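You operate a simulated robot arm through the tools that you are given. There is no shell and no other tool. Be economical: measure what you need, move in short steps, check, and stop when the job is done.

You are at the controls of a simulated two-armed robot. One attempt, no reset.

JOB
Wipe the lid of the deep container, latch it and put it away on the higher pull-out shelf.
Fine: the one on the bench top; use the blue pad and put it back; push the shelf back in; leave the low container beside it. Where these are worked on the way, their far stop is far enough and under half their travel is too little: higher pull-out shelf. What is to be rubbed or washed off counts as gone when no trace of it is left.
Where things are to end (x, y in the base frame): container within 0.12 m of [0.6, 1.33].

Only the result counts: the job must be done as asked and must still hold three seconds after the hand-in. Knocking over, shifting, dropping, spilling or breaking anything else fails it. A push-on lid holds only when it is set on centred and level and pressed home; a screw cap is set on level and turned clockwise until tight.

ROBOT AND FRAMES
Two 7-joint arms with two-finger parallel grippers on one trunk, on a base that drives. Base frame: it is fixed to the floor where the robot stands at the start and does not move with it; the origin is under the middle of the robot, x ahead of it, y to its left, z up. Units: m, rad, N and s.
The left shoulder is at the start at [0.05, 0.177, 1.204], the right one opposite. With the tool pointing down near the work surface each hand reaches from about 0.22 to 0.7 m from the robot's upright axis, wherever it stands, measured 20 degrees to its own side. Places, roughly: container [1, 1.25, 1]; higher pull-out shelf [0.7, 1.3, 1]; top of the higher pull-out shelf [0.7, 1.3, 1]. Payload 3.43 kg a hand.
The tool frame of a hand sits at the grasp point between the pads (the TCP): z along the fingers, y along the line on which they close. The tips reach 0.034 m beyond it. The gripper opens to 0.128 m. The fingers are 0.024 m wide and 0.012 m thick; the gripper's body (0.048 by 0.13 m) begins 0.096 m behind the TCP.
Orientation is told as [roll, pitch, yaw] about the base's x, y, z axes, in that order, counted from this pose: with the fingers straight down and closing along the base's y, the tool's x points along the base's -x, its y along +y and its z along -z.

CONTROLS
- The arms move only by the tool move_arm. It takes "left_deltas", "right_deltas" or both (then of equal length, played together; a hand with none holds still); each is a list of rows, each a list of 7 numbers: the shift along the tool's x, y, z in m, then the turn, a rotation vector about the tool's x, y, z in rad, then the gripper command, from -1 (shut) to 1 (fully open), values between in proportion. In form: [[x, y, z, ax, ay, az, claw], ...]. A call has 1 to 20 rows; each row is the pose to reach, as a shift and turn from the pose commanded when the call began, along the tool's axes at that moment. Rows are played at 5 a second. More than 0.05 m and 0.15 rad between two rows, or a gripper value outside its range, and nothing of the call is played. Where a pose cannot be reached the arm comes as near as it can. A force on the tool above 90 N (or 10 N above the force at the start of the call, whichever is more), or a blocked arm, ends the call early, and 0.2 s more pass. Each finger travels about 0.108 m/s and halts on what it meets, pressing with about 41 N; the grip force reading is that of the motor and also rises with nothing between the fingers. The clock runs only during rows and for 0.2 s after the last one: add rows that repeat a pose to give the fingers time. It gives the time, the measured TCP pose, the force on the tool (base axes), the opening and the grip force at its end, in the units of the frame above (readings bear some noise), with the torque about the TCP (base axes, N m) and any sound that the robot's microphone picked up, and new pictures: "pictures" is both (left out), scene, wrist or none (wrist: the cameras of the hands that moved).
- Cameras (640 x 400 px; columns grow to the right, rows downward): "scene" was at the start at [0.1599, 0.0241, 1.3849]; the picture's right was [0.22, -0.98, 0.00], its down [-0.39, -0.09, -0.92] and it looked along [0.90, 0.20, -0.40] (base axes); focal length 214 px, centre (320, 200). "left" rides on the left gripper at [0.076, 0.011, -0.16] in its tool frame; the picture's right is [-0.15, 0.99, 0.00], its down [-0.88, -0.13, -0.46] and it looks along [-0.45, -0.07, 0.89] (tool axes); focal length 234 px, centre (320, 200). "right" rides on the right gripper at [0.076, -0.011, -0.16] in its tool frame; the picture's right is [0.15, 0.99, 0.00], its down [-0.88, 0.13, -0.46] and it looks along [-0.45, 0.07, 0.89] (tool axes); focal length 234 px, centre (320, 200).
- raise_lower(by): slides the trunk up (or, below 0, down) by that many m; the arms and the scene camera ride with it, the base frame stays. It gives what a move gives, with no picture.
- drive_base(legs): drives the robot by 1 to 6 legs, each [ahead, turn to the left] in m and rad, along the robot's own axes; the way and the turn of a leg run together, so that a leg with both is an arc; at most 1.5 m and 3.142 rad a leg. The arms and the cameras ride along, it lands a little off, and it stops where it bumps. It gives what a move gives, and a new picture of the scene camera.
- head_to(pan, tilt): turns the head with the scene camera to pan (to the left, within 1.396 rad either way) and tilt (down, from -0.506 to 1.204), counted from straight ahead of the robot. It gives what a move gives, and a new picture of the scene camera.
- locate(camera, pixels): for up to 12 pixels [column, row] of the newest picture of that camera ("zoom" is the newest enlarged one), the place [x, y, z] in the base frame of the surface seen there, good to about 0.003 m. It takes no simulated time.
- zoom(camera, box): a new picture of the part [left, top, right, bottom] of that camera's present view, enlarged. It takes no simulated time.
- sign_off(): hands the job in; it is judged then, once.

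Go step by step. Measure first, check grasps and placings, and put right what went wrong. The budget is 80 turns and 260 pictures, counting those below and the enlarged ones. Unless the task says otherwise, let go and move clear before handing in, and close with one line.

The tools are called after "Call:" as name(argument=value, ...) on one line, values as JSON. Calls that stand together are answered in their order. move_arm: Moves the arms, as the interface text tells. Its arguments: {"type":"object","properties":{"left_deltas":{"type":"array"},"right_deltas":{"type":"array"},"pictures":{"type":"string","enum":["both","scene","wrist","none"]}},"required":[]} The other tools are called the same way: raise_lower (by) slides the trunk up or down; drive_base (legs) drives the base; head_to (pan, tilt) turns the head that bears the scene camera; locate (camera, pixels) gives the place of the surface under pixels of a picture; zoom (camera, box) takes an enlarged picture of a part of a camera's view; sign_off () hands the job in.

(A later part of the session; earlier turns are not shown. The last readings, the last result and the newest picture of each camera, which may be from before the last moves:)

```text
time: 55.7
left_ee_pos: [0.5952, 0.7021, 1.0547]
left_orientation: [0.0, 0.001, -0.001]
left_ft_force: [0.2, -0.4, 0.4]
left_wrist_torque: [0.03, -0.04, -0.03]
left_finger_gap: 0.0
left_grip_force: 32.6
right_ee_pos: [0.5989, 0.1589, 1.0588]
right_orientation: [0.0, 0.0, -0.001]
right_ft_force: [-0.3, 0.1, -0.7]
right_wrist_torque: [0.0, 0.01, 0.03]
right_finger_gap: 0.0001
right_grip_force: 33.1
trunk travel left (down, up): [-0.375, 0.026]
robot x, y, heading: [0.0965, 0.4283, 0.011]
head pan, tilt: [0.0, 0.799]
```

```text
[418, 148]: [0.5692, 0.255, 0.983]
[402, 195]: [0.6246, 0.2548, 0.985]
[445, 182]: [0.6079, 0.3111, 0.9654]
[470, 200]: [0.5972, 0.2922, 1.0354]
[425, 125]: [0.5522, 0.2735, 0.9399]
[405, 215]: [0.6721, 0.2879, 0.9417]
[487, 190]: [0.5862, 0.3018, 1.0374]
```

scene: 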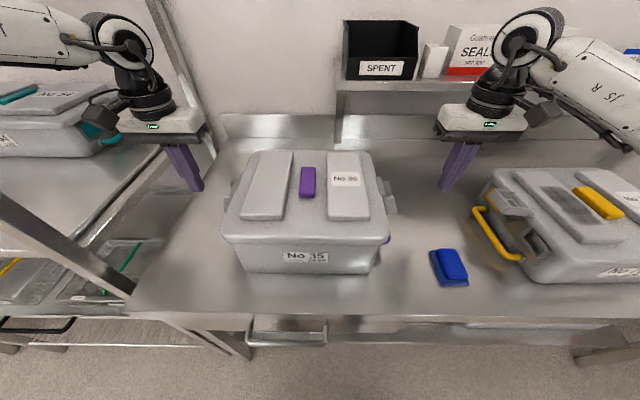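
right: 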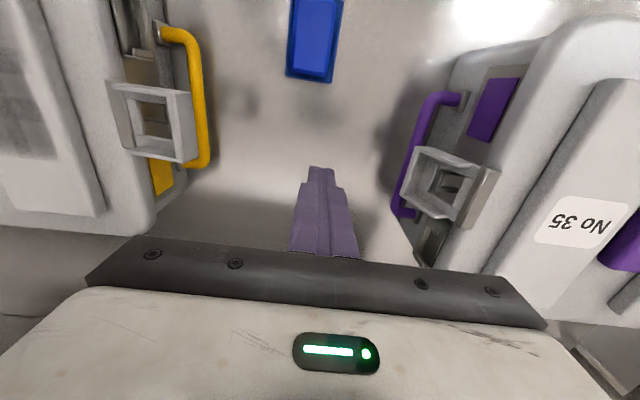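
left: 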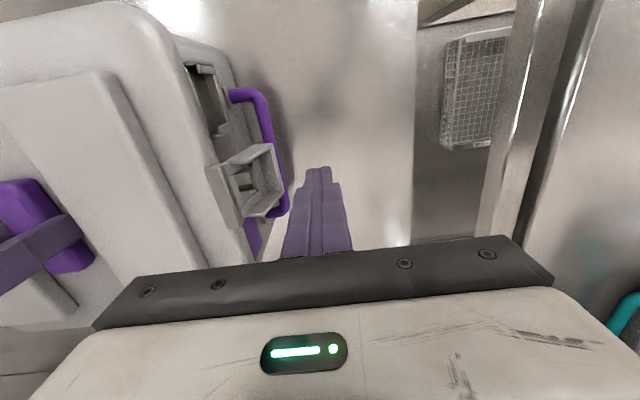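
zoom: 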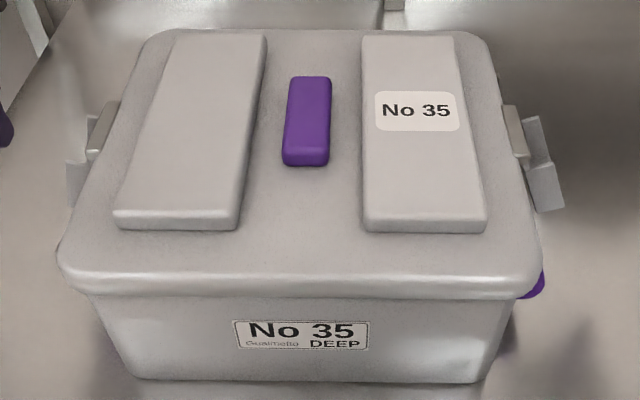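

Container centre is now y≈0.458. Push both flaps again with tips lower (z≈0.966) so the fingers bear on the full end rim.

Call:
move_arm(left_deltas=[[0, 0, 0.03, 0, 0, 0, -1], [0, -0.01, 0.055, 0, 0, 0, -1], [0, -0.02, 0.055, 0, 0, 0, -1], [0, -0.035, 0.055, 0, 0, 0, -1], [0, -0.042, 0.055, 0, 0, 0, -1], [0, -0.048, 0.055, 0, 0, 0, -1], [0, -0.054, 0.055, 0, 0, 0, -1], [0, -0.06, 0.055, 0, 0, 0, -1], [0, -0.064, 0.055, 0, 0, 0, -1], [0, -0.066, 0.055, 0, 0, 0, -1]], right_deltas=[[0, 0.03, 0.03, 0, 0, 0, -1], [0, 0.055, 0.059, 0, 0, 0, -1], [0, 0.07, 0.059, 0, 0, 0, -1], [0, 0.085, 0.059, 0, 0, 0, -1], [0, 0.095, 0.059, 0, 0, 0, -1], [0, 0.102, 0.059, 0, 0, 0, -1], [0, 0.109, 0.059, 0, 0, 0, -1], [0, 0.115, 0.059, 0, 0, 0, -1], [0, 0.119, 0.059, 0, 0, 0, -1], [0, 0.122, 0.059, 0, 0, 0, -1]])

Call:
zoom(camera="scene", box=[200, 140, 424, 280])

```text
time: 57.9
left_ee_pos: [0.5954, 0.6474, 1.0]
left_orientation: [0.026, -0.001, 0.006]
left_ft_force: [-2.4, 53.4, 15.8]
left_wrist_torque: [0.71, 0.09, -0.47]
left_finger_gap: 0.0
left_grip_force: 33.0
right_ee_pos: [0.5968, 0.2706, 0.9981]
right_orientation: [-0.024, 0.003, -0.014]
right_ft_force: [1.5, -47.1, -3.9]
right_wrist_torque: [-0.92, -0.04, 0.53]
right_finger_gap: 0.0
right_grip_force: 32.7
trunk travel left (down, up): [-0.375, 0.026]
robot x, y, heading: [0.0967, 0.4247, 0.012]
head pan, tilt: [0.0, 0.799]
```

scene: 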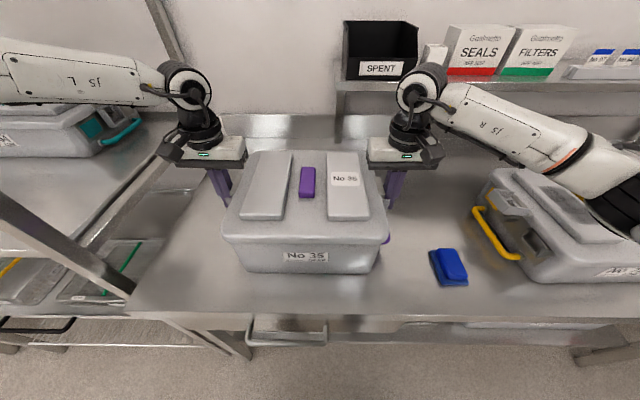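
right: 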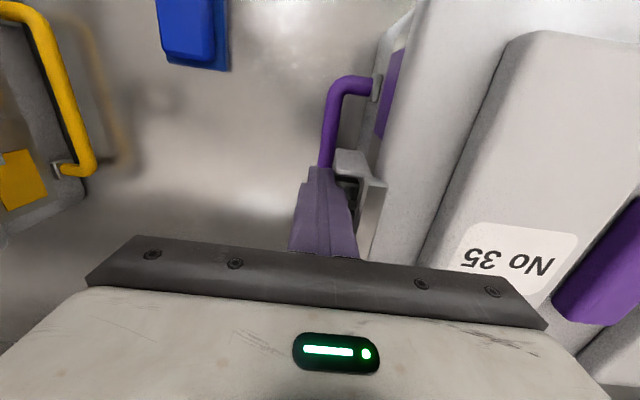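
left: 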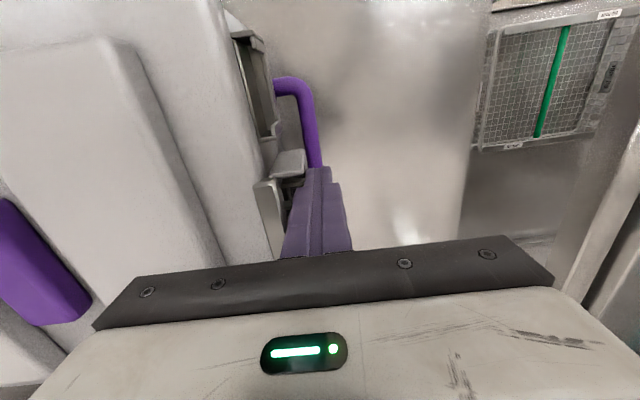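

```text
2.86 times, centred on (312, 210) of scene
```

zoom: 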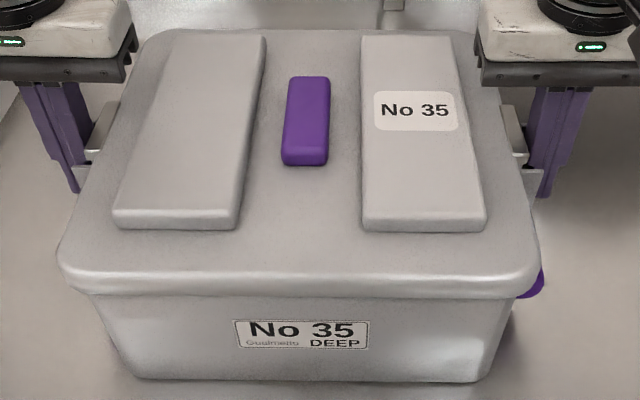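

Both reached the expected closed position (0.271 / 0.647). Back off and inspect.

Call:
move_arm(left_deltas=[[0, 0.03, 0, 0, 0, 0, -1], [0, 0.06, 0, 0, 0, 0, -1], [0.0, 0.08, -0.04, 0, 0, 0, -1]], right_deltas=[[0, -0.03, 0, 0, 0, 0, -1], [0, -0.06, 0, 0, 0, 0, -1], [0, -0.1, -0.02, 0, 0, 0, -1], [0, -0.11, -0.04, 0, 0, 0, -1]])

```text
refused: give rows for one hand, or as many for the one as for the other
```

Call:
move_arm(left_deltas=[[0, 0.03, 0, 0, 0, 0, -1], [0, 0.06, 0, 0, 0, 0, -1], [0.0, 0.08, -0.04, 0, 0, 0, -1]], right_deltas=[[0, -0.03, 0, 0, 0, 0, -1], [0, -0.06, 0, 0, 0, 0, -1], [0, -0.1, -0.03, 0, 0, 0, -1]])

Call:
zoom(camera="right", box=[340, 60, 532, 180])

Call:
zoom(camera="left", box=[100, 60, 356, 220])

```text
time: 58.7
left_ee_pos: [0.5925, 0.7142, 1.0389]
left_orientation: [0.0, -0.001, 0.0]
left_ft_force: [0.2, 0.1, 0.1]
left_wrist_torque: [0.03, -0.01, 0.03]
left_finger_gap: 0.0001
left_grip_force: 33.1
right_ee_pos: [0.5932, 0.1812, 1.029]
right_orientation: [0.001, -0.002, 0.0]
right_ft_force: [-0.1, 0.3, 0.0]
right_wrist_torque: [0.05, -0.01, 0.0]
right_finger_gap: 0.0
right_grip_force: 33.1
trunk travel left (down, up): [-0.375, 0.026]
robot x, y, heading: [0.0935, 0.4235, 0.014]
head pan, tilt: [0.0, 0.799]
```

scene: 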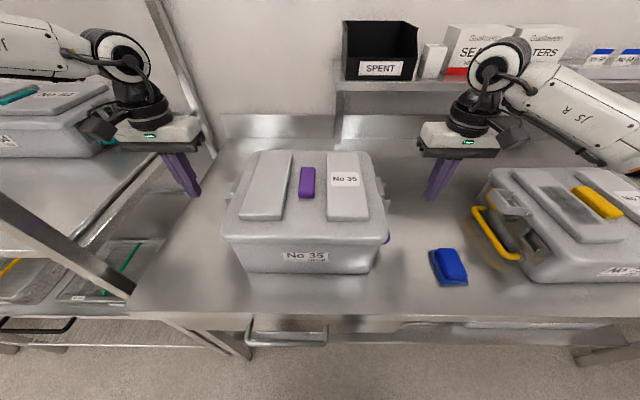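
right: 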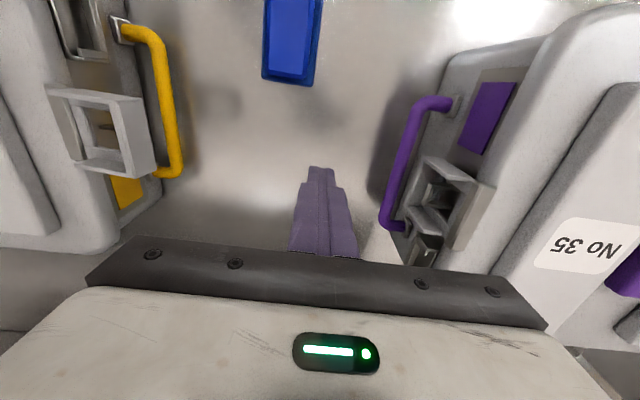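
left: 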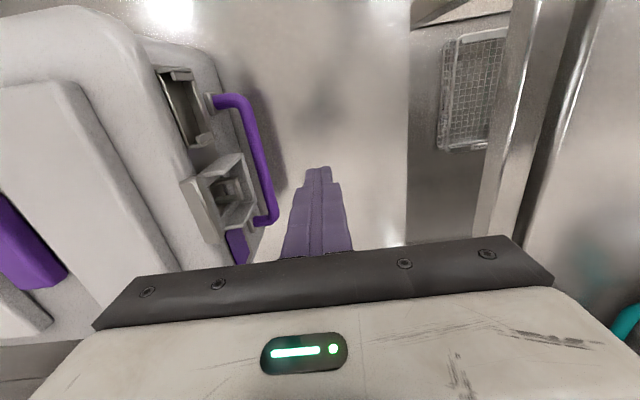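

```text
3.33 times, centred on (436, 120) of right
```

zoom: 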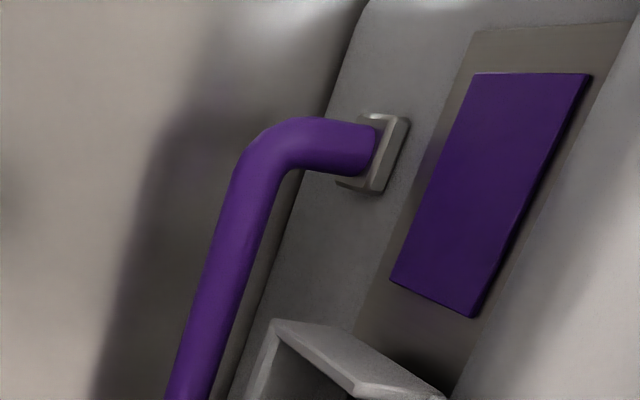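

```text
2.50 times, centred on (228, 140) of left
```

zoom: 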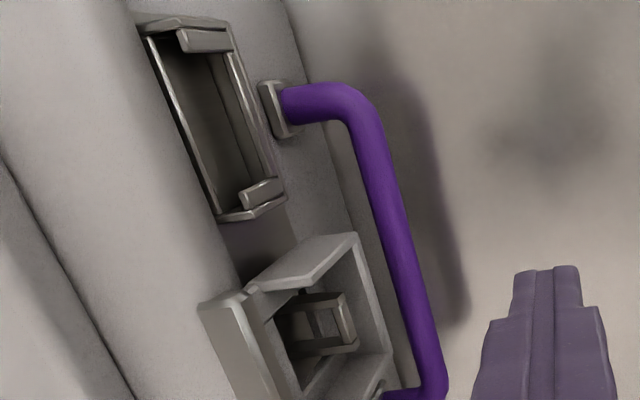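

Both flaps now hang vertical with keepers through. Verify angles and measure the bails for the lift.

Call:
locate(camera="right", pixels=[[424, 158], [405, 215], [430, 190], [415, 103], [402, 150], [388, 210], [395, 225], [450, 105], [487, 200]])

Call:
locate(camera="left", pixels=[[241, 155], [255, 205], [233, 190], [235, 98], [250, 130], [264, 170], [274, 210], [265, 222], [212, 103], [190, 195]])

```text
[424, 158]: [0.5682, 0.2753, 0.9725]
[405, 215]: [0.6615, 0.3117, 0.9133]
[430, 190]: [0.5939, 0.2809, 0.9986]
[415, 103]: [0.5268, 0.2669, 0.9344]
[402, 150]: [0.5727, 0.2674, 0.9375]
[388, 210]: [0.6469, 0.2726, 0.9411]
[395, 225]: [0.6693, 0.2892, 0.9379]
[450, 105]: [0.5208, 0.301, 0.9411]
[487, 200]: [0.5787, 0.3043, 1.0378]
```

```text
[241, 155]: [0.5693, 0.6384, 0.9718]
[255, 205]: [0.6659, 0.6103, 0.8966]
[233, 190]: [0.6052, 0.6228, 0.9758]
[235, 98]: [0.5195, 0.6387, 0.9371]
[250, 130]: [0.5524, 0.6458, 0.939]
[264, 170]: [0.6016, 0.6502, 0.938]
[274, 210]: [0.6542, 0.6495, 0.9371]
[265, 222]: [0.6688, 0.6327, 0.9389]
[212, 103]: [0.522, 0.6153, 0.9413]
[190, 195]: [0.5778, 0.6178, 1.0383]
```

Rims at 0.275 / 0.638 match the closed geometry: both latched. Now scan the bail bars where I intend to grip: right near x≈0.545, left near x≈0.645 (diagonal, clear of the flaps).

Call:
zoom(camera="left", box=[232, 175, 296, 215])

Call:
locate(camera="zoom", pixels=[[320, 200], [335, 200], [350, 200], [365, 200], [380, 200], [395, 200], [410, 200], [425, 200], [300, 250], [280, 200], [240, 200], [440, 300]])

Call:
zoom(camera="right", box=[384, 95, 448, 135])

Call:
locate(camera="zoom", pixels=[[150, 250], [170, 250], [190, 250], [210, 250], [230, 250], [250, 250], [270, 250], [290, 250], [320, 250], [360, 250], [420, 250], [130, 250]])

```text
10.00 times, centred on (264, 195) of left
```

zoom: 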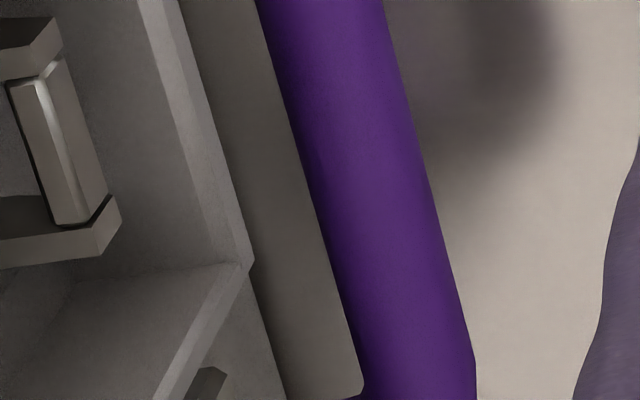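

```text
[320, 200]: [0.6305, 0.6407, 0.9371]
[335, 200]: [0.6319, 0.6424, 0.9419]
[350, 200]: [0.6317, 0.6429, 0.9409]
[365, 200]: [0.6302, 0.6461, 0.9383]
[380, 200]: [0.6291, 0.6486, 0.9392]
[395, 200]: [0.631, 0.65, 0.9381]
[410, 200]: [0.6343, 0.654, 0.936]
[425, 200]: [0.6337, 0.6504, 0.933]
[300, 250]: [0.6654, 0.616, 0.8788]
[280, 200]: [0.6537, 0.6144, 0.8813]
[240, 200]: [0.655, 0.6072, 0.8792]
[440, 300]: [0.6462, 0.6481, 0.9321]
```

```text
10.00 times, centred on (416, 115) of right
```

zoom: 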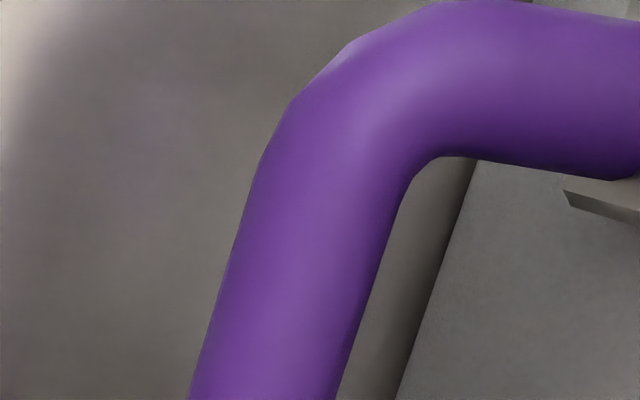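

```text
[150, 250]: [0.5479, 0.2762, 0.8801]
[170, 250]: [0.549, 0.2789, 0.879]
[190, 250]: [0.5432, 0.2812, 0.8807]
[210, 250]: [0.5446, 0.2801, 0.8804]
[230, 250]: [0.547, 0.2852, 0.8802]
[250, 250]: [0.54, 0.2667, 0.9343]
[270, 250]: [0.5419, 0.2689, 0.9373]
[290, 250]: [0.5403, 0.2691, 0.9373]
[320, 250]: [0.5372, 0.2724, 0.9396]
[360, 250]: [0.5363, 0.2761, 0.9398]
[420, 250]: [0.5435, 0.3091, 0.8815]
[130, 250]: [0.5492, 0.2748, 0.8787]
```

Bars: right centre y≈0.272, left ≈0.647, z≈0.935, Ø≈0.013. I bring the hands over them with the fingers 0.028 apart.

Call:
move_arm(left_deltas=[[-0.024, 0, 0, 0, 0, 0, -0.56], [-0.0485, 0, 0, 0, 0, 0, -0.56], [-0.0485, -0.035, 0, 0, 0, 0, -0.56], [-0.0485, -0.067, 0.01, 0, 0, 0, -0.56], [-0.0485, -0.067, 0.03, 0, 0, 0, -0.56], [-0.0485, -0.067, 0.03, 0, 0, 0, -0.56]], right_deltas=[[0.022, 0, 0, 0, 0, 0, -0.56], [0.043, 0.0, 0, 0, 0, 0, -0.56], [0.043, 0.045, 0, 0, 0, 0, -0.56], [0.043, 0.085, 0, 0, 0, 0, -0.56], [0.043, 0.091, 0.02, 0, 0, 0, -0.56], [0.043, 0.091, 0.02, 0, 0, 0, -0.56]])

Call:
zoom(camera="right", box=[240, 80, 432, 200])

Call:
zoom(camera="left", box=[220, 120, 412, 240])

```text
time: 60.1
left_ee_pos: [0.6324, 0.6573, 1.0127]
left_orientation: [-0.002, -0.003, 0.003]
left_ft_force: [0.0, -1.0, 0.9]
left_wrist_torque: [0.0, -0.01, 0.01]
left_finger_gap: 0.0281
left_grip_force: 0.1
left hand out of reach, approached as far as the arm can: row 4, 5, 6
right_ee_pos: [0.5523, 0.2727, 1.0059]
right_orientation: [0.0, 0.0, -0.001]
right_ft_force: [0.2, -1.9, 1.0]
right_wrist_torque: [0.05, -0.04, -0.02]
right_finger_gap: 0.0267
right_grip_force: 0.1
trunk travel left (down, up): [-0.375, 0.026]
robot x, y, heading: [0.092, 0.423, 0.013]
head pan, tilt: [0.0, 0.799]
```

scene: 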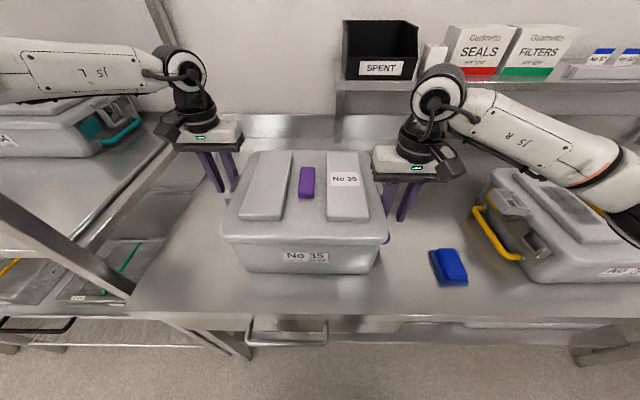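
right: 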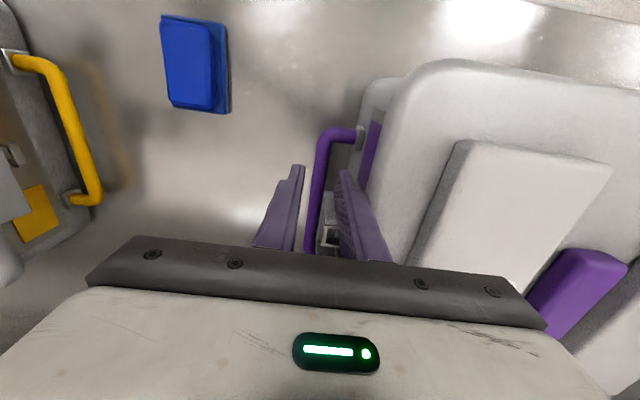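
left: 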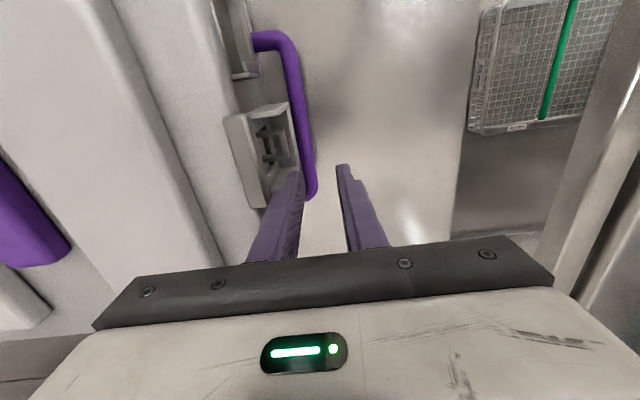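

```text
3.33 times, centred on (336, 140) of right
```

zoom: 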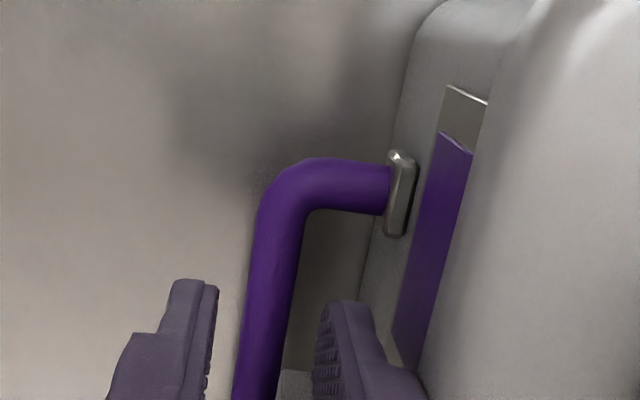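

```text
3.33 times, centred on (316, 180) of left
```

zoom: 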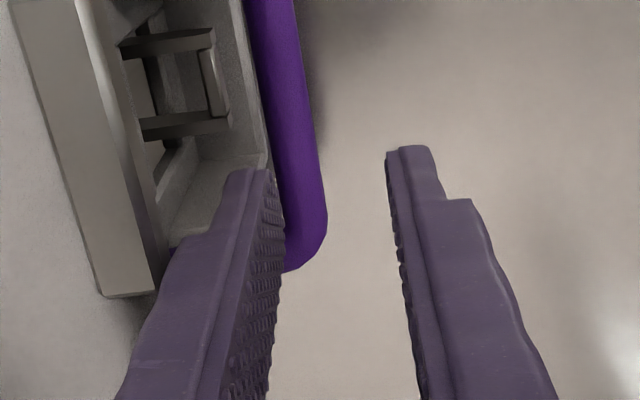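

The left arm is at its limit there, so I'll use the opposite diagonal (left front, right back). Check the pocket frame near the left front.

Call:
locate(camera="left", pixels=[[240, 76], [247, 74], [255, 70], [248, 50], [240, 30], [262, 40], [285, 60], [278, 90], [225, 20]])

Call:
zoom(camera="left", box=[200, 0, 328, 80])

```text
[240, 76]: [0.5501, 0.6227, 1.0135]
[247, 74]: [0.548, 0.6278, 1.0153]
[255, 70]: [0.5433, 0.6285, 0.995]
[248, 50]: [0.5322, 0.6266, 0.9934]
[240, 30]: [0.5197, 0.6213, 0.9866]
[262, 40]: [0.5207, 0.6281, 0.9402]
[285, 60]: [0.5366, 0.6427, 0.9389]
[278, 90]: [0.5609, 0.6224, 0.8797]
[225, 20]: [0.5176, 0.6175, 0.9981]
```

```text
5.00 times, centred on (264, 40) of left
```

zoom: 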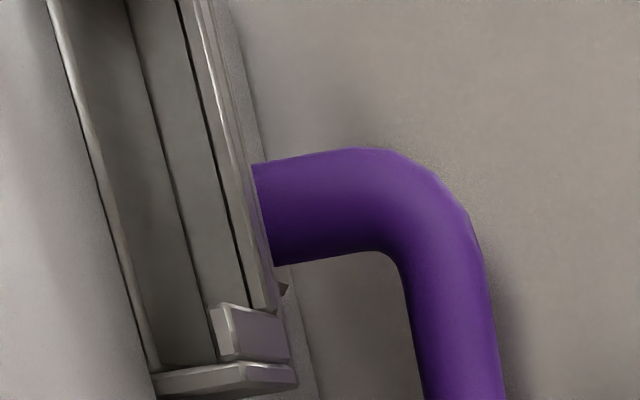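

The pocket frame would obstruct there, so I keep my diagonal and instead turn the robot slightly right for better left-arm reach. Raise hands first.

Call:
move_arm(left_deltas=[[0, 0.0, -0.045, 0, 0, 0, -0.56], [0, 0.0, -0.09, 0, 0, 0, -0.56], [0, 0.0, -0.13, 0, 0, 0, -0.56]], right_deltas=[[0, 0, -0.045, 0, 0, 0, -0.56], [0, 0, -0.09, 0, 0, 0, -0.56], [0, 0, -0.13, 0, 0, 0, -0.56]], pictures="none")

Call:
drive_base(legs=[[0, -0.2]])

```text
time: 60.9
left_ee_pos: [0.6279, 0.6585, 1.144]
left_orientation: [-0.002, -0.003, 0.001]
left_ft_force: [-0.4, 0.3, -0.7]
left_wrist_torque: [0.01, -0.01, -0.01]
left_finger_gap: 0.0282
left_grip_force: 0.1
left hand out of reach, approached as far as the arm can: row 3
right_ee_pos: [0.5543, 0.2715, 1.1368]
right_orientation: [0.0, 0.001, 0.0]
right_ft_force: [-0.3, -0.4, 0.2]
right_wrist_torque: [-0.05, 0.01, 0.0]
right_finger_gap: 0.0282
right_grip_force: 0.1
trunk travel left (down, up): [-0.375, 0.026]
robot x, y, heading: [0.0946, 0.4295, 0.014]
head pan, tilt: [0.0, 0.799]
```

```text
time: 62.0
left_ee_pos: [0.6638, 0.5462, 1.1427]
left_orientation: [0.0, -0.003, -0.197]
left_ft_force: [0.3, -1.1, -0.1]
left_wrist_torque: [0.04, 0.03, -0.02]
left_finger_gap: 0.0282
left_grip_force: 0.1
right_ee_pos: [0.5143, 0.1831, 1.1365]
right_orientation: [0.003, 0.0, -0.201]
right_ft_force: [-0.8, -0.5, 0.7]
right_wrist_torque: [0.04, 0.01, 0.02]
right_finger_gap: 0.0282
right_grip_force: 0.0
trunk travel left (down, up): [-0.375, 0.026]
robot x, y, heading: [0.0953, 0.4226, -0.188]
head pan, tilt: [0.0, 0.799]
```

scene: 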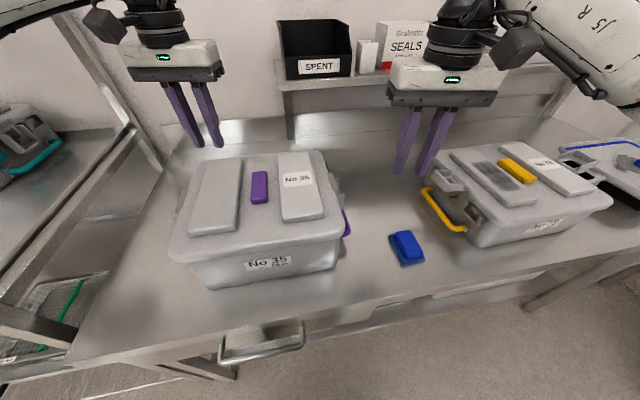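

Now bring both hands back over the bars, restoring yaw 0.

Call:
move_arm(left_deltas=[[0.014, 0.031, 0, 0, 0, -0.07, -0.56], [0.028, 0.063, 0, 0, 0, -0.14, -0.56], [0.0421, 0.0944, 0, 0, 0, -0.197, -0.56], [0.0421, 0.0944, 0.045, 0, 0, -0.197, -0.56], [0.0421, 0.0944, 0.09, 0, 0, -0.197, -0.56], [0.0421, 0.0944, 0.12, 0, 0, -0.197, -0.56], [0.0421, 0.0944, 0.12, 0, 0, -0.197, -0.56]], right_deltas=[[-0.006, 0.031, 0, 0, 0, -0.07, -0.56], [-0.013, 0.063, 0, 0, 0, -0.14, -0.56], [-0.0193, 0.0946, 0, 0, 0, -0.2, -0.56], [-0.0193, 0.0946, 0.04, 0, 0, -0.2, -0.56], [-0.0193, 0.0946, 0.085, 0, 0, -0.2, -0.56], [-0.0193, 0.0946, 0.115, 0, 0, -0.2, -0.56], [-0.0193, 0.0946, 0.115, 0, 0, -0.2, -0.56]])

Call:
zoom(camera="left", box=[220, 120, 412, 240])

```text
time: 63.6
left_ee_pos: [0.6392, 0.6483, 1.026]
left_orientation: [-0.002, -0.006, -0.001]
left_ft_force: [-0.4, -0.2, 0.7]
left_wrist_torque: [0.0, 0.05, 0.03]
left_finger_gap: 0.0281
left_grip_force: 0.1
right_ee_pos: [0.5525, 0.273, 1.0263]
right_orientation: [0.006, -0.013, -0.002]
right_ft_force: [4.1, -1.7, 37.3]
right_wrist_torque: [1.15, 0.38, -0.08]
right_finger_gap: 0.0269
right_grip_force: 0.1
trunk travel left (down, up): [-0.375, 0.026]
robot x, y, heading: [0.0955, 0.4252, -0.19]
head pan, tilt: [0.0, 0.799]
```

scene: 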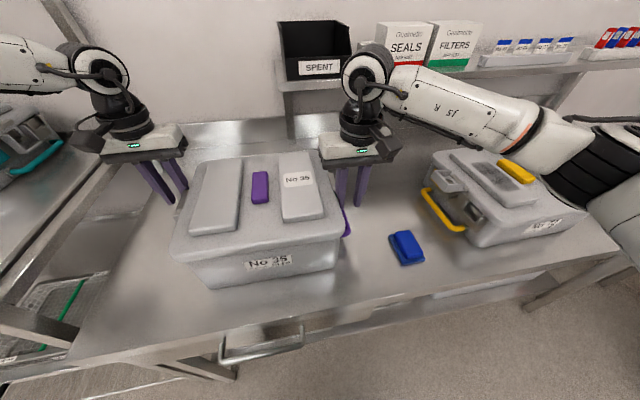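
right: 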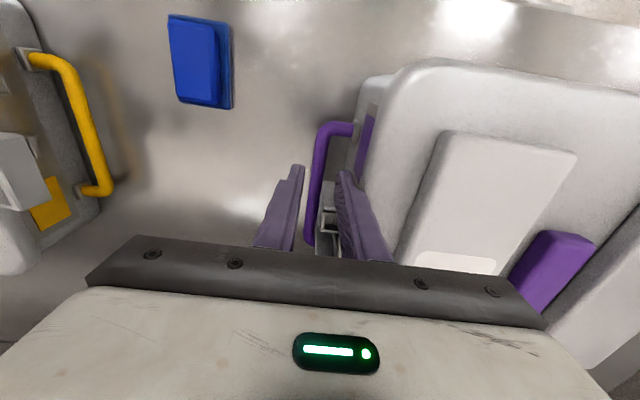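
left: 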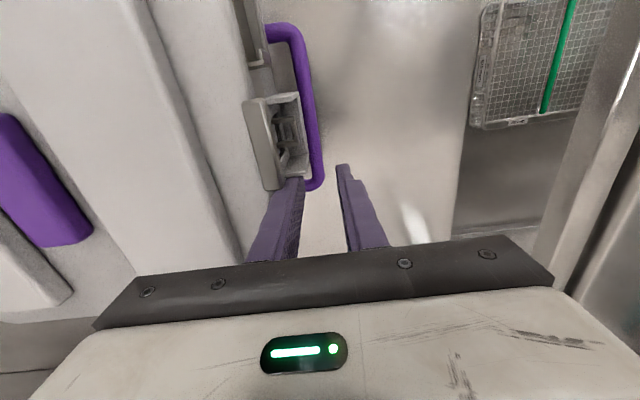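

```text
3.33 times, centred on (316, 180) of left
```

zoom: 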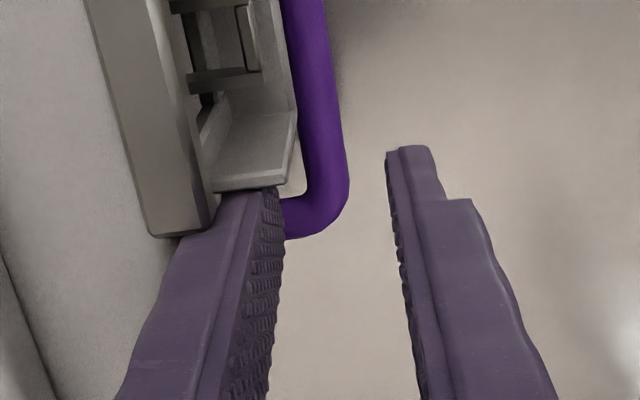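

Right feels 37 N: its inner finger's thicker part rests on the lid rim. I lift 3 cm, shift it outward 5 mm (left 2 mm), and view.

Call:
move_arm(left_deltas=[[0, 0.002, 0, 0, 0, 0, -0.56], [0, 0.002, 0, 0, 0, 0, -0.56], [-0.002, 0.002, 0.02, 0, 0, 0, -0.56], [-0.002, 0.002, 0.02, 0, 0, 0, -0.56]], right_deltas=[[0, 0, -0.03, 0, 0, 0, -0.56], [0.003, -0.006, -0.03, 0, 0, 0, -0.56], [0.003, -0.006, -0.0, 0, 0, 0, -0.56], [0.003, -0.006, 0.01, 0, 0, 0, -0.56]], pictures="wrist")

Call:
zoom(camera="right", box=[240, 100, 432, 220])

Call:
zoom(camera="left", box=[220, 120, 412, 240])

```text
time: 64.6
left_ee_pos: [0.6429, 0.6503, 1.0034]
left_orientation: [-0.001, -0.005, -0.003]
left_ft_force: [0.6, -0.7, -0.4]
left_wrist_torque: [0.02, -0.04, 0.02]
left_finger_gap: 0.0281
left_grip_force: 0.1
right_ee_pos: [0.5492, 0.2661, 1.0103]
right_orientation: [0.0, -0.001, -0.001]
right_ft_force: [-0.4, 0.2, 0.7]
right_wrist_torque: [0.02, 0.0, 0.01]
right_finger_gap: 0.0283
right_grip_force: 0.1
trunk travel left (down, up): [-0.375, 0.026]
robot x, y, heading: [0.0945, 0.4258, -0.19]
head pan, tilt: [0.0, 0.799]
```

right: 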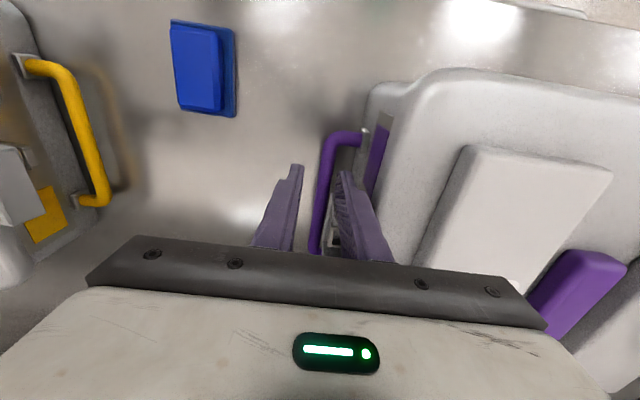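
left: 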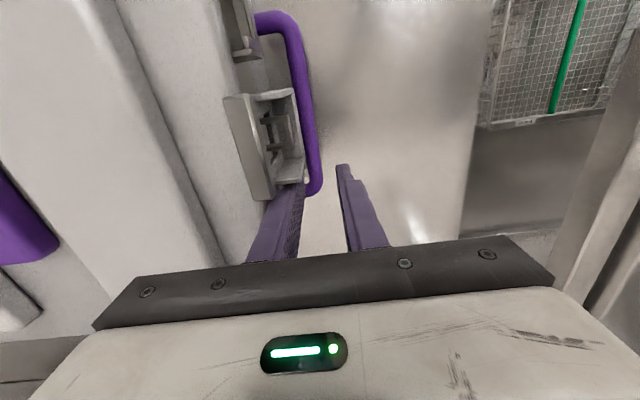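

```text
3.33 times, centred on (336, 160) of right
```

zoom: 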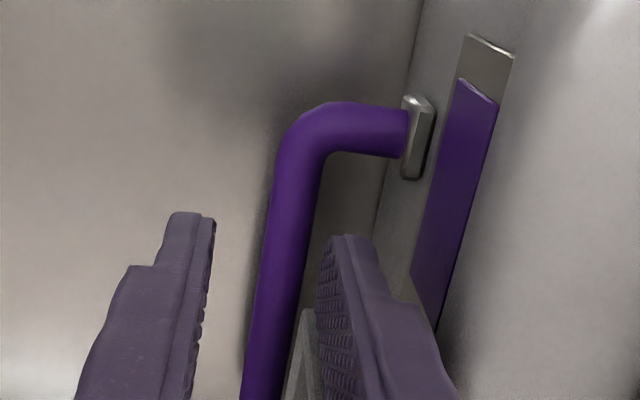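

```text
3.33 times, centred on (316, 180) of left
```

zoom: 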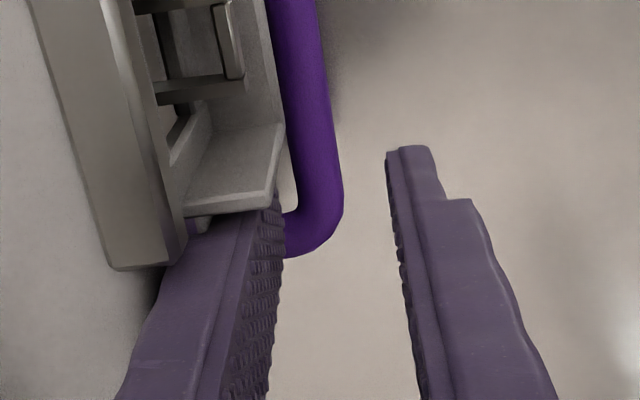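

Right straddles its bar well; left appears aligned. Descend to TCP z≈0.953.

Call:
move_arm(left_deltas=[[0, 0, 0.015, 0, 0, 0, -0.56], [0, 0, 0.03, 0, 0, 0, -0.56], [0, 0, 0.04, 0, 0, 0, -0.56], [0, 0, 0.05, 0, 0, 0, -0.56], [0, 0, 0.05, 0, 0, 0, -0.56]], right_deltas=[[0, 0, 0.017, 0, 0, 0, -0.56], [0, 0, 0.034, 0, 0, 0, -0.56], [0, 0, 0.046, 0, 0, 0, -0.56], [0, 0, 0.057, 0, 0, 0, -0.56], [0, 0, 0.057, 0, 0, 0, -0.56]])

Call:
zoom(camera="left", box=[220, 120, 412, 240])

Call:
zoom(camera="right", box=[240, 100, 432, 220])

```text
time: 65.8
left_ee_pos: [0.6429, 0.6503, 0.9535]
left_orientation: [-0.002, -0.004, -0.002]
left_ft_force: [0.0, -0.3, 0.7]
left_wrist_torque: [0.0, 0.04, 0.06]
left_finger_gap: 0.0281
left_grip_force: 0.0
right_ee_pos: [0.5496, 0.2666, 0.9531]
right_orientation: [-0.002, 0.0, -0.001]
right_ft_force: [0.6, 2.4, 0.7]
right_wrist_torque: [0.06, -0.01, 0.01]
right_finger_gap: 0.0293
right_grip_force: 0.5
trunk travel left (down, up): [-0.375, 0.026]
robot x, y, heading: [0.09, 0.4246, -0.188]
head pan, tilt: [0.0, 0.799]
```

scene: 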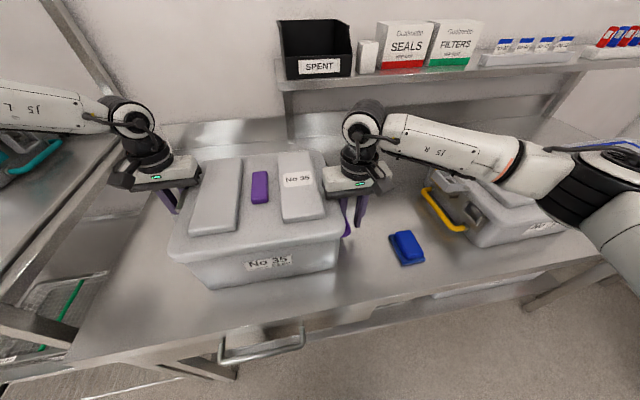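
right: 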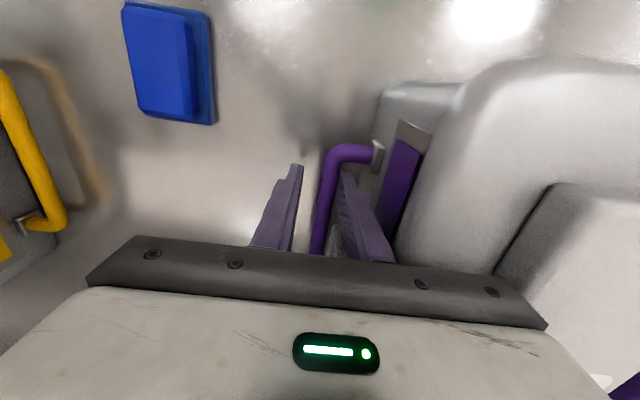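
left: 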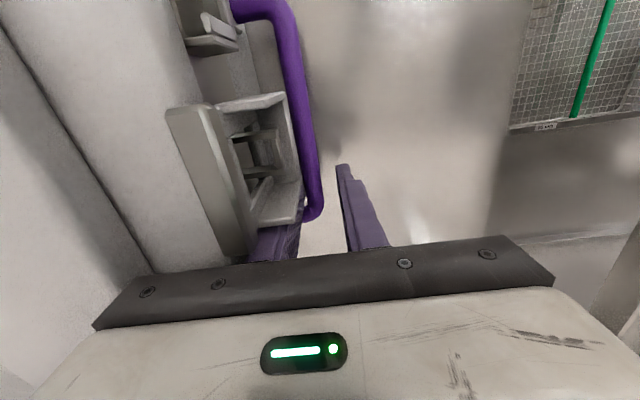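

```text
3.33 times, centred on (316, 180) of left
```

zoom: 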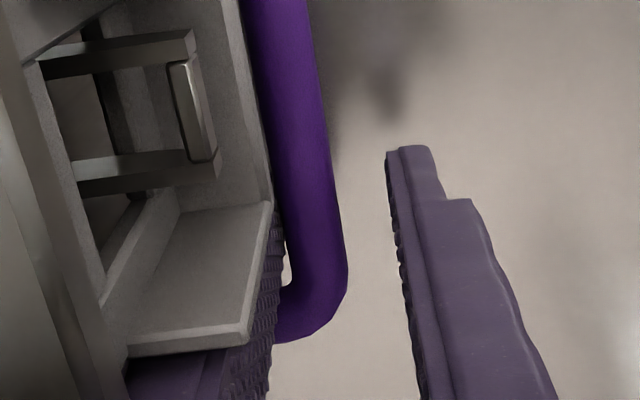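

```text
3.33 times, centred on (336, 160) of right
```

zoom: 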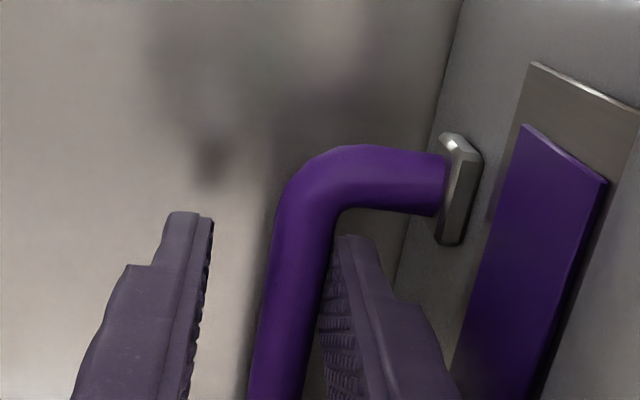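

Both bars are between the fingers. Close both grippers.

Call:
move_arm(left_deltas=[[0, 0, 0, 0, 0, 0, -1], [0, 0, 0, 0, 0, 0, -1], [0, 0, 0, 0, 0, 0, -1]], right_deltas=[[0, 0, 0, 0, 0, 0, -1], [0, 0, 0, 0, 0, 0, -1], [0, 0, 0, 0, 0, 0, -1]], pictures="none")

```text
time: 66.6
left_ee_pos: [0.6413, 0.6442, 0.9536]
left_orientation: [-0.018, 0.0, -0.001]
left_ft_force: [-7.3, -37.3, 0.1]
left_wrist_torque: [-0.56, -0.69, 0.48]
left_finger_gap: 0.0148
left_grip_force: 41.0
right_ee_pos: [0.5499, 0.2727, 0.9536]
right_orientation: [0.015, -0.005, 0.006]
right_ft_force: [6.4, 38.1, 0.6]
right_wrist_torque: [0.84, 0.57, 0.06]
right_finger_gap: 0.0147
right_grip_force: 40.7
trunk travel left (down, up): [-0.375, 0.026]
robot x, y, heading: [0.0898, 0.4239, -0.184]
head pan, tilt: [0.0, 0.799]
```

Both gripped (gap 0.0148). Relax the lateral strain, then lift a little.

Call:
move_arm(left_deltas=[[0, -0.003, 0, 0, 0, 0, -1], [0, -0.006, 0, 0, 0, 0, -1], [0, -0.006, -0.006, 0, 0, 0, -1], [0, -0.006, -0.014, 0, 0, 0, -1], [0, -0.006, -0.022, 0, 0, 0, -1], [0, -0.006, -0.03, 0, 0, 0, -1], [0, -0.006, -0.03, 0, 0, 0, -1]], right_deltas=[[0, 0.003, 0, 0, 0, 0, -1], [0, 0.006, 0, 0, 0, 0, -1], [0, 0.006, -0.006, 0, 0, 0, -1], [0, 0.006, -0.014, 0, 0, 0, -1], [0, 0.006, -0.022, 0, 0, 0, -1], [0, 0.006, -0.03, 0, 0, 0, -1], [0, 0.006, -0.03, 0, 0, 0, -1]], pictures="scene")

Call:
locate(camera="scene", pixels=[[205, 220], [240, 165], [320, 210], [300, 160], [175, 250], [335, 230]])

```text
time: 68.2
left_ee_pos: [0.6464, 0.6425, 0.9809]
left_orientation: [-0.006, 0.003, -0.002]
left_ft_force: [-5.7, -14.1, -6.2]
left_wrist_torque: [-2.5, 0.02, -0.65]
left_finger_gap: 0.0148
left_grip_force: 41.2
right_ee_pos: [0.5529, 0.2723, 0.9835]
right_orientation: [0.006, 0.0, -0.001]
right_ft_force: [6.2, 13.6, -14.5]
right_wrist_torque: [1.05, 0.38, -0.52]
right_finger_gap: 0.0148
right_grip_force: 41.2
trunk travel left (down, up): [-0.375, 0.026]
robot x, y, heading: [0.0948, 0.4265, -0.182]
head pan, tilt: [0.0, 0.799]
```

scene: 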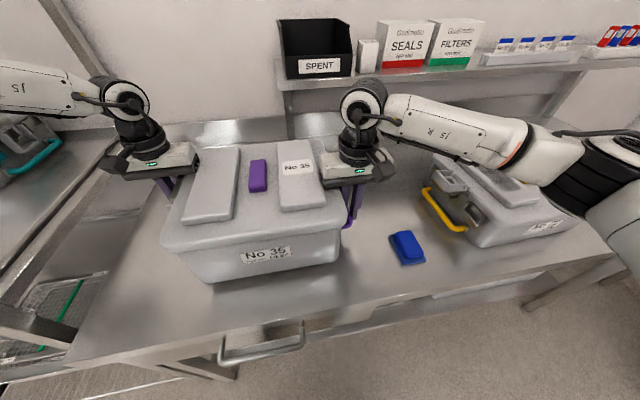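

```text
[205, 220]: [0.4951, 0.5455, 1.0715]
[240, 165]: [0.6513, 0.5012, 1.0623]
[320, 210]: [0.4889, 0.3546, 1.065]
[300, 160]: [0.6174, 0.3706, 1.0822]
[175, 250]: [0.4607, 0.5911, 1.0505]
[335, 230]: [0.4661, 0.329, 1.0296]
```

Lift works (~2 kg total). But the shelf must be pulled out first, so I set the container down again and release.

Call:
move_arm(left_deltas=[[0, 0, 0.012, 0, 0, 0, -1], [0, 0, 0.024, 0, 0, 0, -1], [0, 0, 0.031, 0, 0, 0, -1], [0, 0, 0.031, 0, 0, 0, -1], [0, 0.003, 0.031, 0, 0, 0, -0.56], [0, 0.004, 0.031, 0, 0, 0, -0.56], [0, 0.004, -0.015, 0, 0, 0, -0.56], [0, 0.004, -0.06, 0, 0, 0, -0.56], [0, 0.004, -0.1, 0, 0, 0, -0.56], [0, 0.004, -0.14, 0, 0, 0, -0.56]], right_deltas=[[0, 0, 0.012, 0, 0, 0, -1], [0, 0, 0.024, 0, 0, 0, -1], [0, 0, 0.031, 0, 0, 0, -1], [0, 0, 0.031, 0, 0, 0, -1], [0, -0.004, 0.031, 0, 0, 0, -0.56], [0, -0.006, 0.031, 0, 0, 0, -0.56], [0, -0.006, -0.015, 0, 0, 0, -0.56], [0, -0.006, -0.06, 0, 0, 0, -0.56], [0, -0.006, -0.1, 0, 0, 0, -0.56], [0, -0.006, -0.14, 0, 0, 0, -0.56]], pictures="scene")

```text
time: 70.4
left_ee_pos: [0.6427, 0.6499, 1.1272]
left_orientation: [-0.004, -0.004, -0.001]
left_ft_force: [0.5, -0.3, 0.3]
left_wrist_torque: [0.02, 0.0, 0.01]
left_finger_gap: 0.0282
left_grip_force: 0.1
right_ee_pos: [0.5501, 0.2653, 1.1247]
right_orientation: [0.0, 0.0, -0.001]
right_ft_force: [0.1, 0.5, 0.3]
right_wrist_torque: [-0.01, -0.02, 0.01]
right_finger_gap: 0.0282
right_grip_force: 0.1
trunk travel left (down, up): [-0.375, 0.026]
robot x, y, heading: [0.0916, 0.4261, -0.187]
head pan, tilt: [0.0, 0.799]
```

scene: 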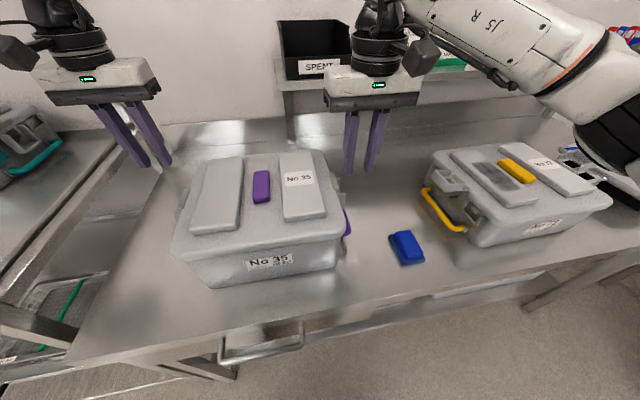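

Retract the hands, then drive to stand in front of the rack.

Call:
move_arm(left_deltas=[[0, 0, -0.045, 0, 0, 0, 0], [0.04, 0, -0.07, 0, 0, 0, 0], [0.085, 0, -0.09, 0, 0, 0, 0], [0.13, 0, -0.1, 0, 0, 0, 0], [0.175, 0, -0.1, 0, 0, 0, 0], [0.22, 0, -0.1, 0, 0, 0, 0], [0.26, 0, -0.1, 0, 0, 0, 0]], right_deltas=[[0, 0, -0.045, 0, 0, 0, 0], [0.03, 0, -0.07, 0, 0, 0, 0], [0.07, 0, -0.09, 0, 0, 0, 0], [0.11, 0, -0.1, 0, 0, 0, 0], [0.15, 0, -0.1, 0, 0, 0, 0], [0.19, 0, -0.1, 0, 0, 0, 0], [0.19, 0, -0.1, 0, 0, 0, 0]], pictures="none")

Call:
drive_base(legs=[[-0.35, 0], [0, 1.757], [0.8, 0], [0, -1.57]])

Call:
head_to(pan=0.0, tilt=0.5)

```text
time: 72.0
left_ee_pos: [0.3836, 0.6504, 1.2194]
left_orientation: [-0.002, -0.004, -0.001]
left_ft_force: [-0.6, -0.1, 0.3]
left_wrist_torque: [-0.01, 0.02, -0.01]
left_finger_gap: 0.0641
left_grip_force: 0.0
right_ee_pos: [0.3597, 0.2649, 1.2241]
right_orientation: [0.0, 0.001, 0.0]
right_ft_force: [-0.3, 0.6, -0.8]
right_wrist_torque: [0.02, 0.0, -0.03]
right_finger_gap: 0.0638
right_grip_force: 0.1
trunk travel left (down, up): [-0.375, 0.026]
robot x, y, heading: [0.0963, 0.4255, -0.192]
head pan, tilt: [0.0, 0.799]
```

```text
time: 86.2
left_ee_pos: [-0.021, 1.5652, 1.2203]
left_orientation: [-0.005, -0.004, 0.202]
left_ft_force: [0.2, 0.4, -0.1]
left_wrist_torque: [-0.02, -0.01, 0.02]
left_finger_gap: 0.0641
left_grip_force: 0.1
right_ee_pos: [0.0352, 1.1841, 1.224]
right_orientation: [-0.001, 0.0, 0.208]
right_ft_force: [-0.7, 0.1, -0.3]
right_wrist_torque: [0.0, 0.01, -0.04]
right_finger_gap: 0.0639
right_grip_force: 0.0
trunk travel left (down, up): [-0.375, 0.026]
robot x, y, heading: [-0.2579, 1.2892, 0.025]
head pan, tilt: [0.0, 0.799]
```

scene: 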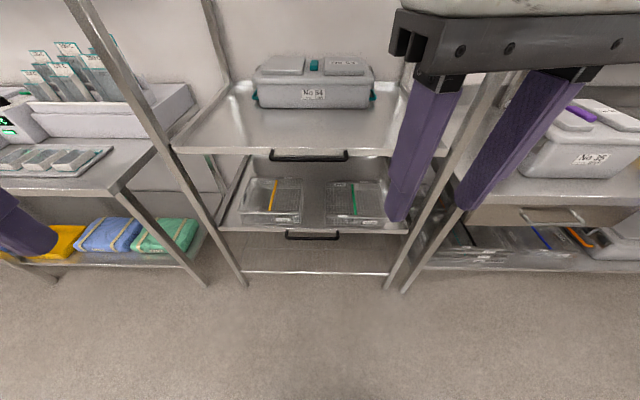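

```text
time: 87.0
left_ee_pos: [-0.0204, 1.5678, 1.2193]
left_orientation: [-0.003, -0.002, 0.206]
left_ft_force: [0.2, -0.5, 0.4]
left_wrist_torque: [0.02, 0.0, -0.02]
left_finger_gap: 0.0642
left_grip_force: 0.0
right_ee_pos: [0.0347, 1.1848, 1.223]
right_orientation: [-0.001, 0.001, 0.206]
right_ft_force: [0.1, 0.5, 0.1]
right_wrist_torque: [-0.04, -0.03, 0.01]
right_finger_gap: 0.064
right_grip_force: 0.1
trunk travel left (down, up): [-0.375, 0.026]
robot x, y, heading: [-0.2587, 1.288, 0.021]
head pan, tilt: [0.0, 0.499]
```

scene: 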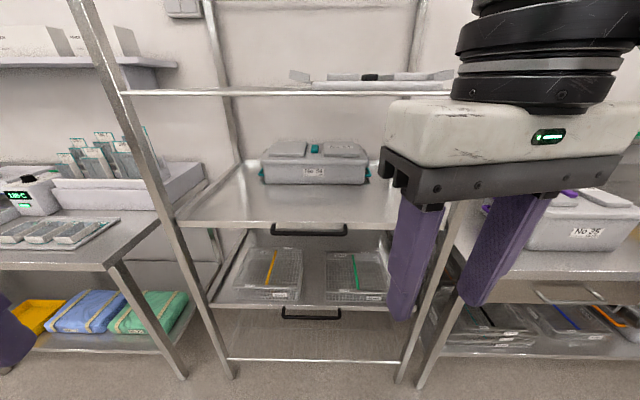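

Clear view: higher shelf with No 54 at the back and a black handle at (308,230). Measure.

Call:
locate(camera="scene", pixels=[[180, 220], [420, 220], [275, 231], [310, 234], [345, 231], [272, 226], [345, 225], [300, 205], [262, 180], [370, 182], [315, 150], [300, 93]])

Call:
zoom(camera="scene", box=[240, 200, 384, 290])

```text
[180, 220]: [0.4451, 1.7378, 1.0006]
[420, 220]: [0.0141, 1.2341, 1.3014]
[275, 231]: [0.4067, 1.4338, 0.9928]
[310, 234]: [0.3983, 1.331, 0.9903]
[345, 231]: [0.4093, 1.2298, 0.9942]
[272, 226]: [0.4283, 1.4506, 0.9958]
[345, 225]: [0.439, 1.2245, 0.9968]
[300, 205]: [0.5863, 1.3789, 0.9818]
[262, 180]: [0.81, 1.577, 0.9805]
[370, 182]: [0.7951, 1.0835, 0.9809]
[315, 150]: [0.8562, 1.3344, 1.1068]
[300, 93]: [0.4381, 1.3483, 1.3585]
```

```text
4.44 times, centred on (312, 245) of scene
```

zoom: 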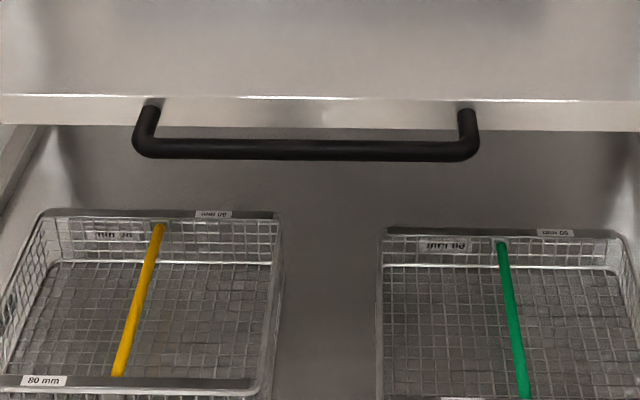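

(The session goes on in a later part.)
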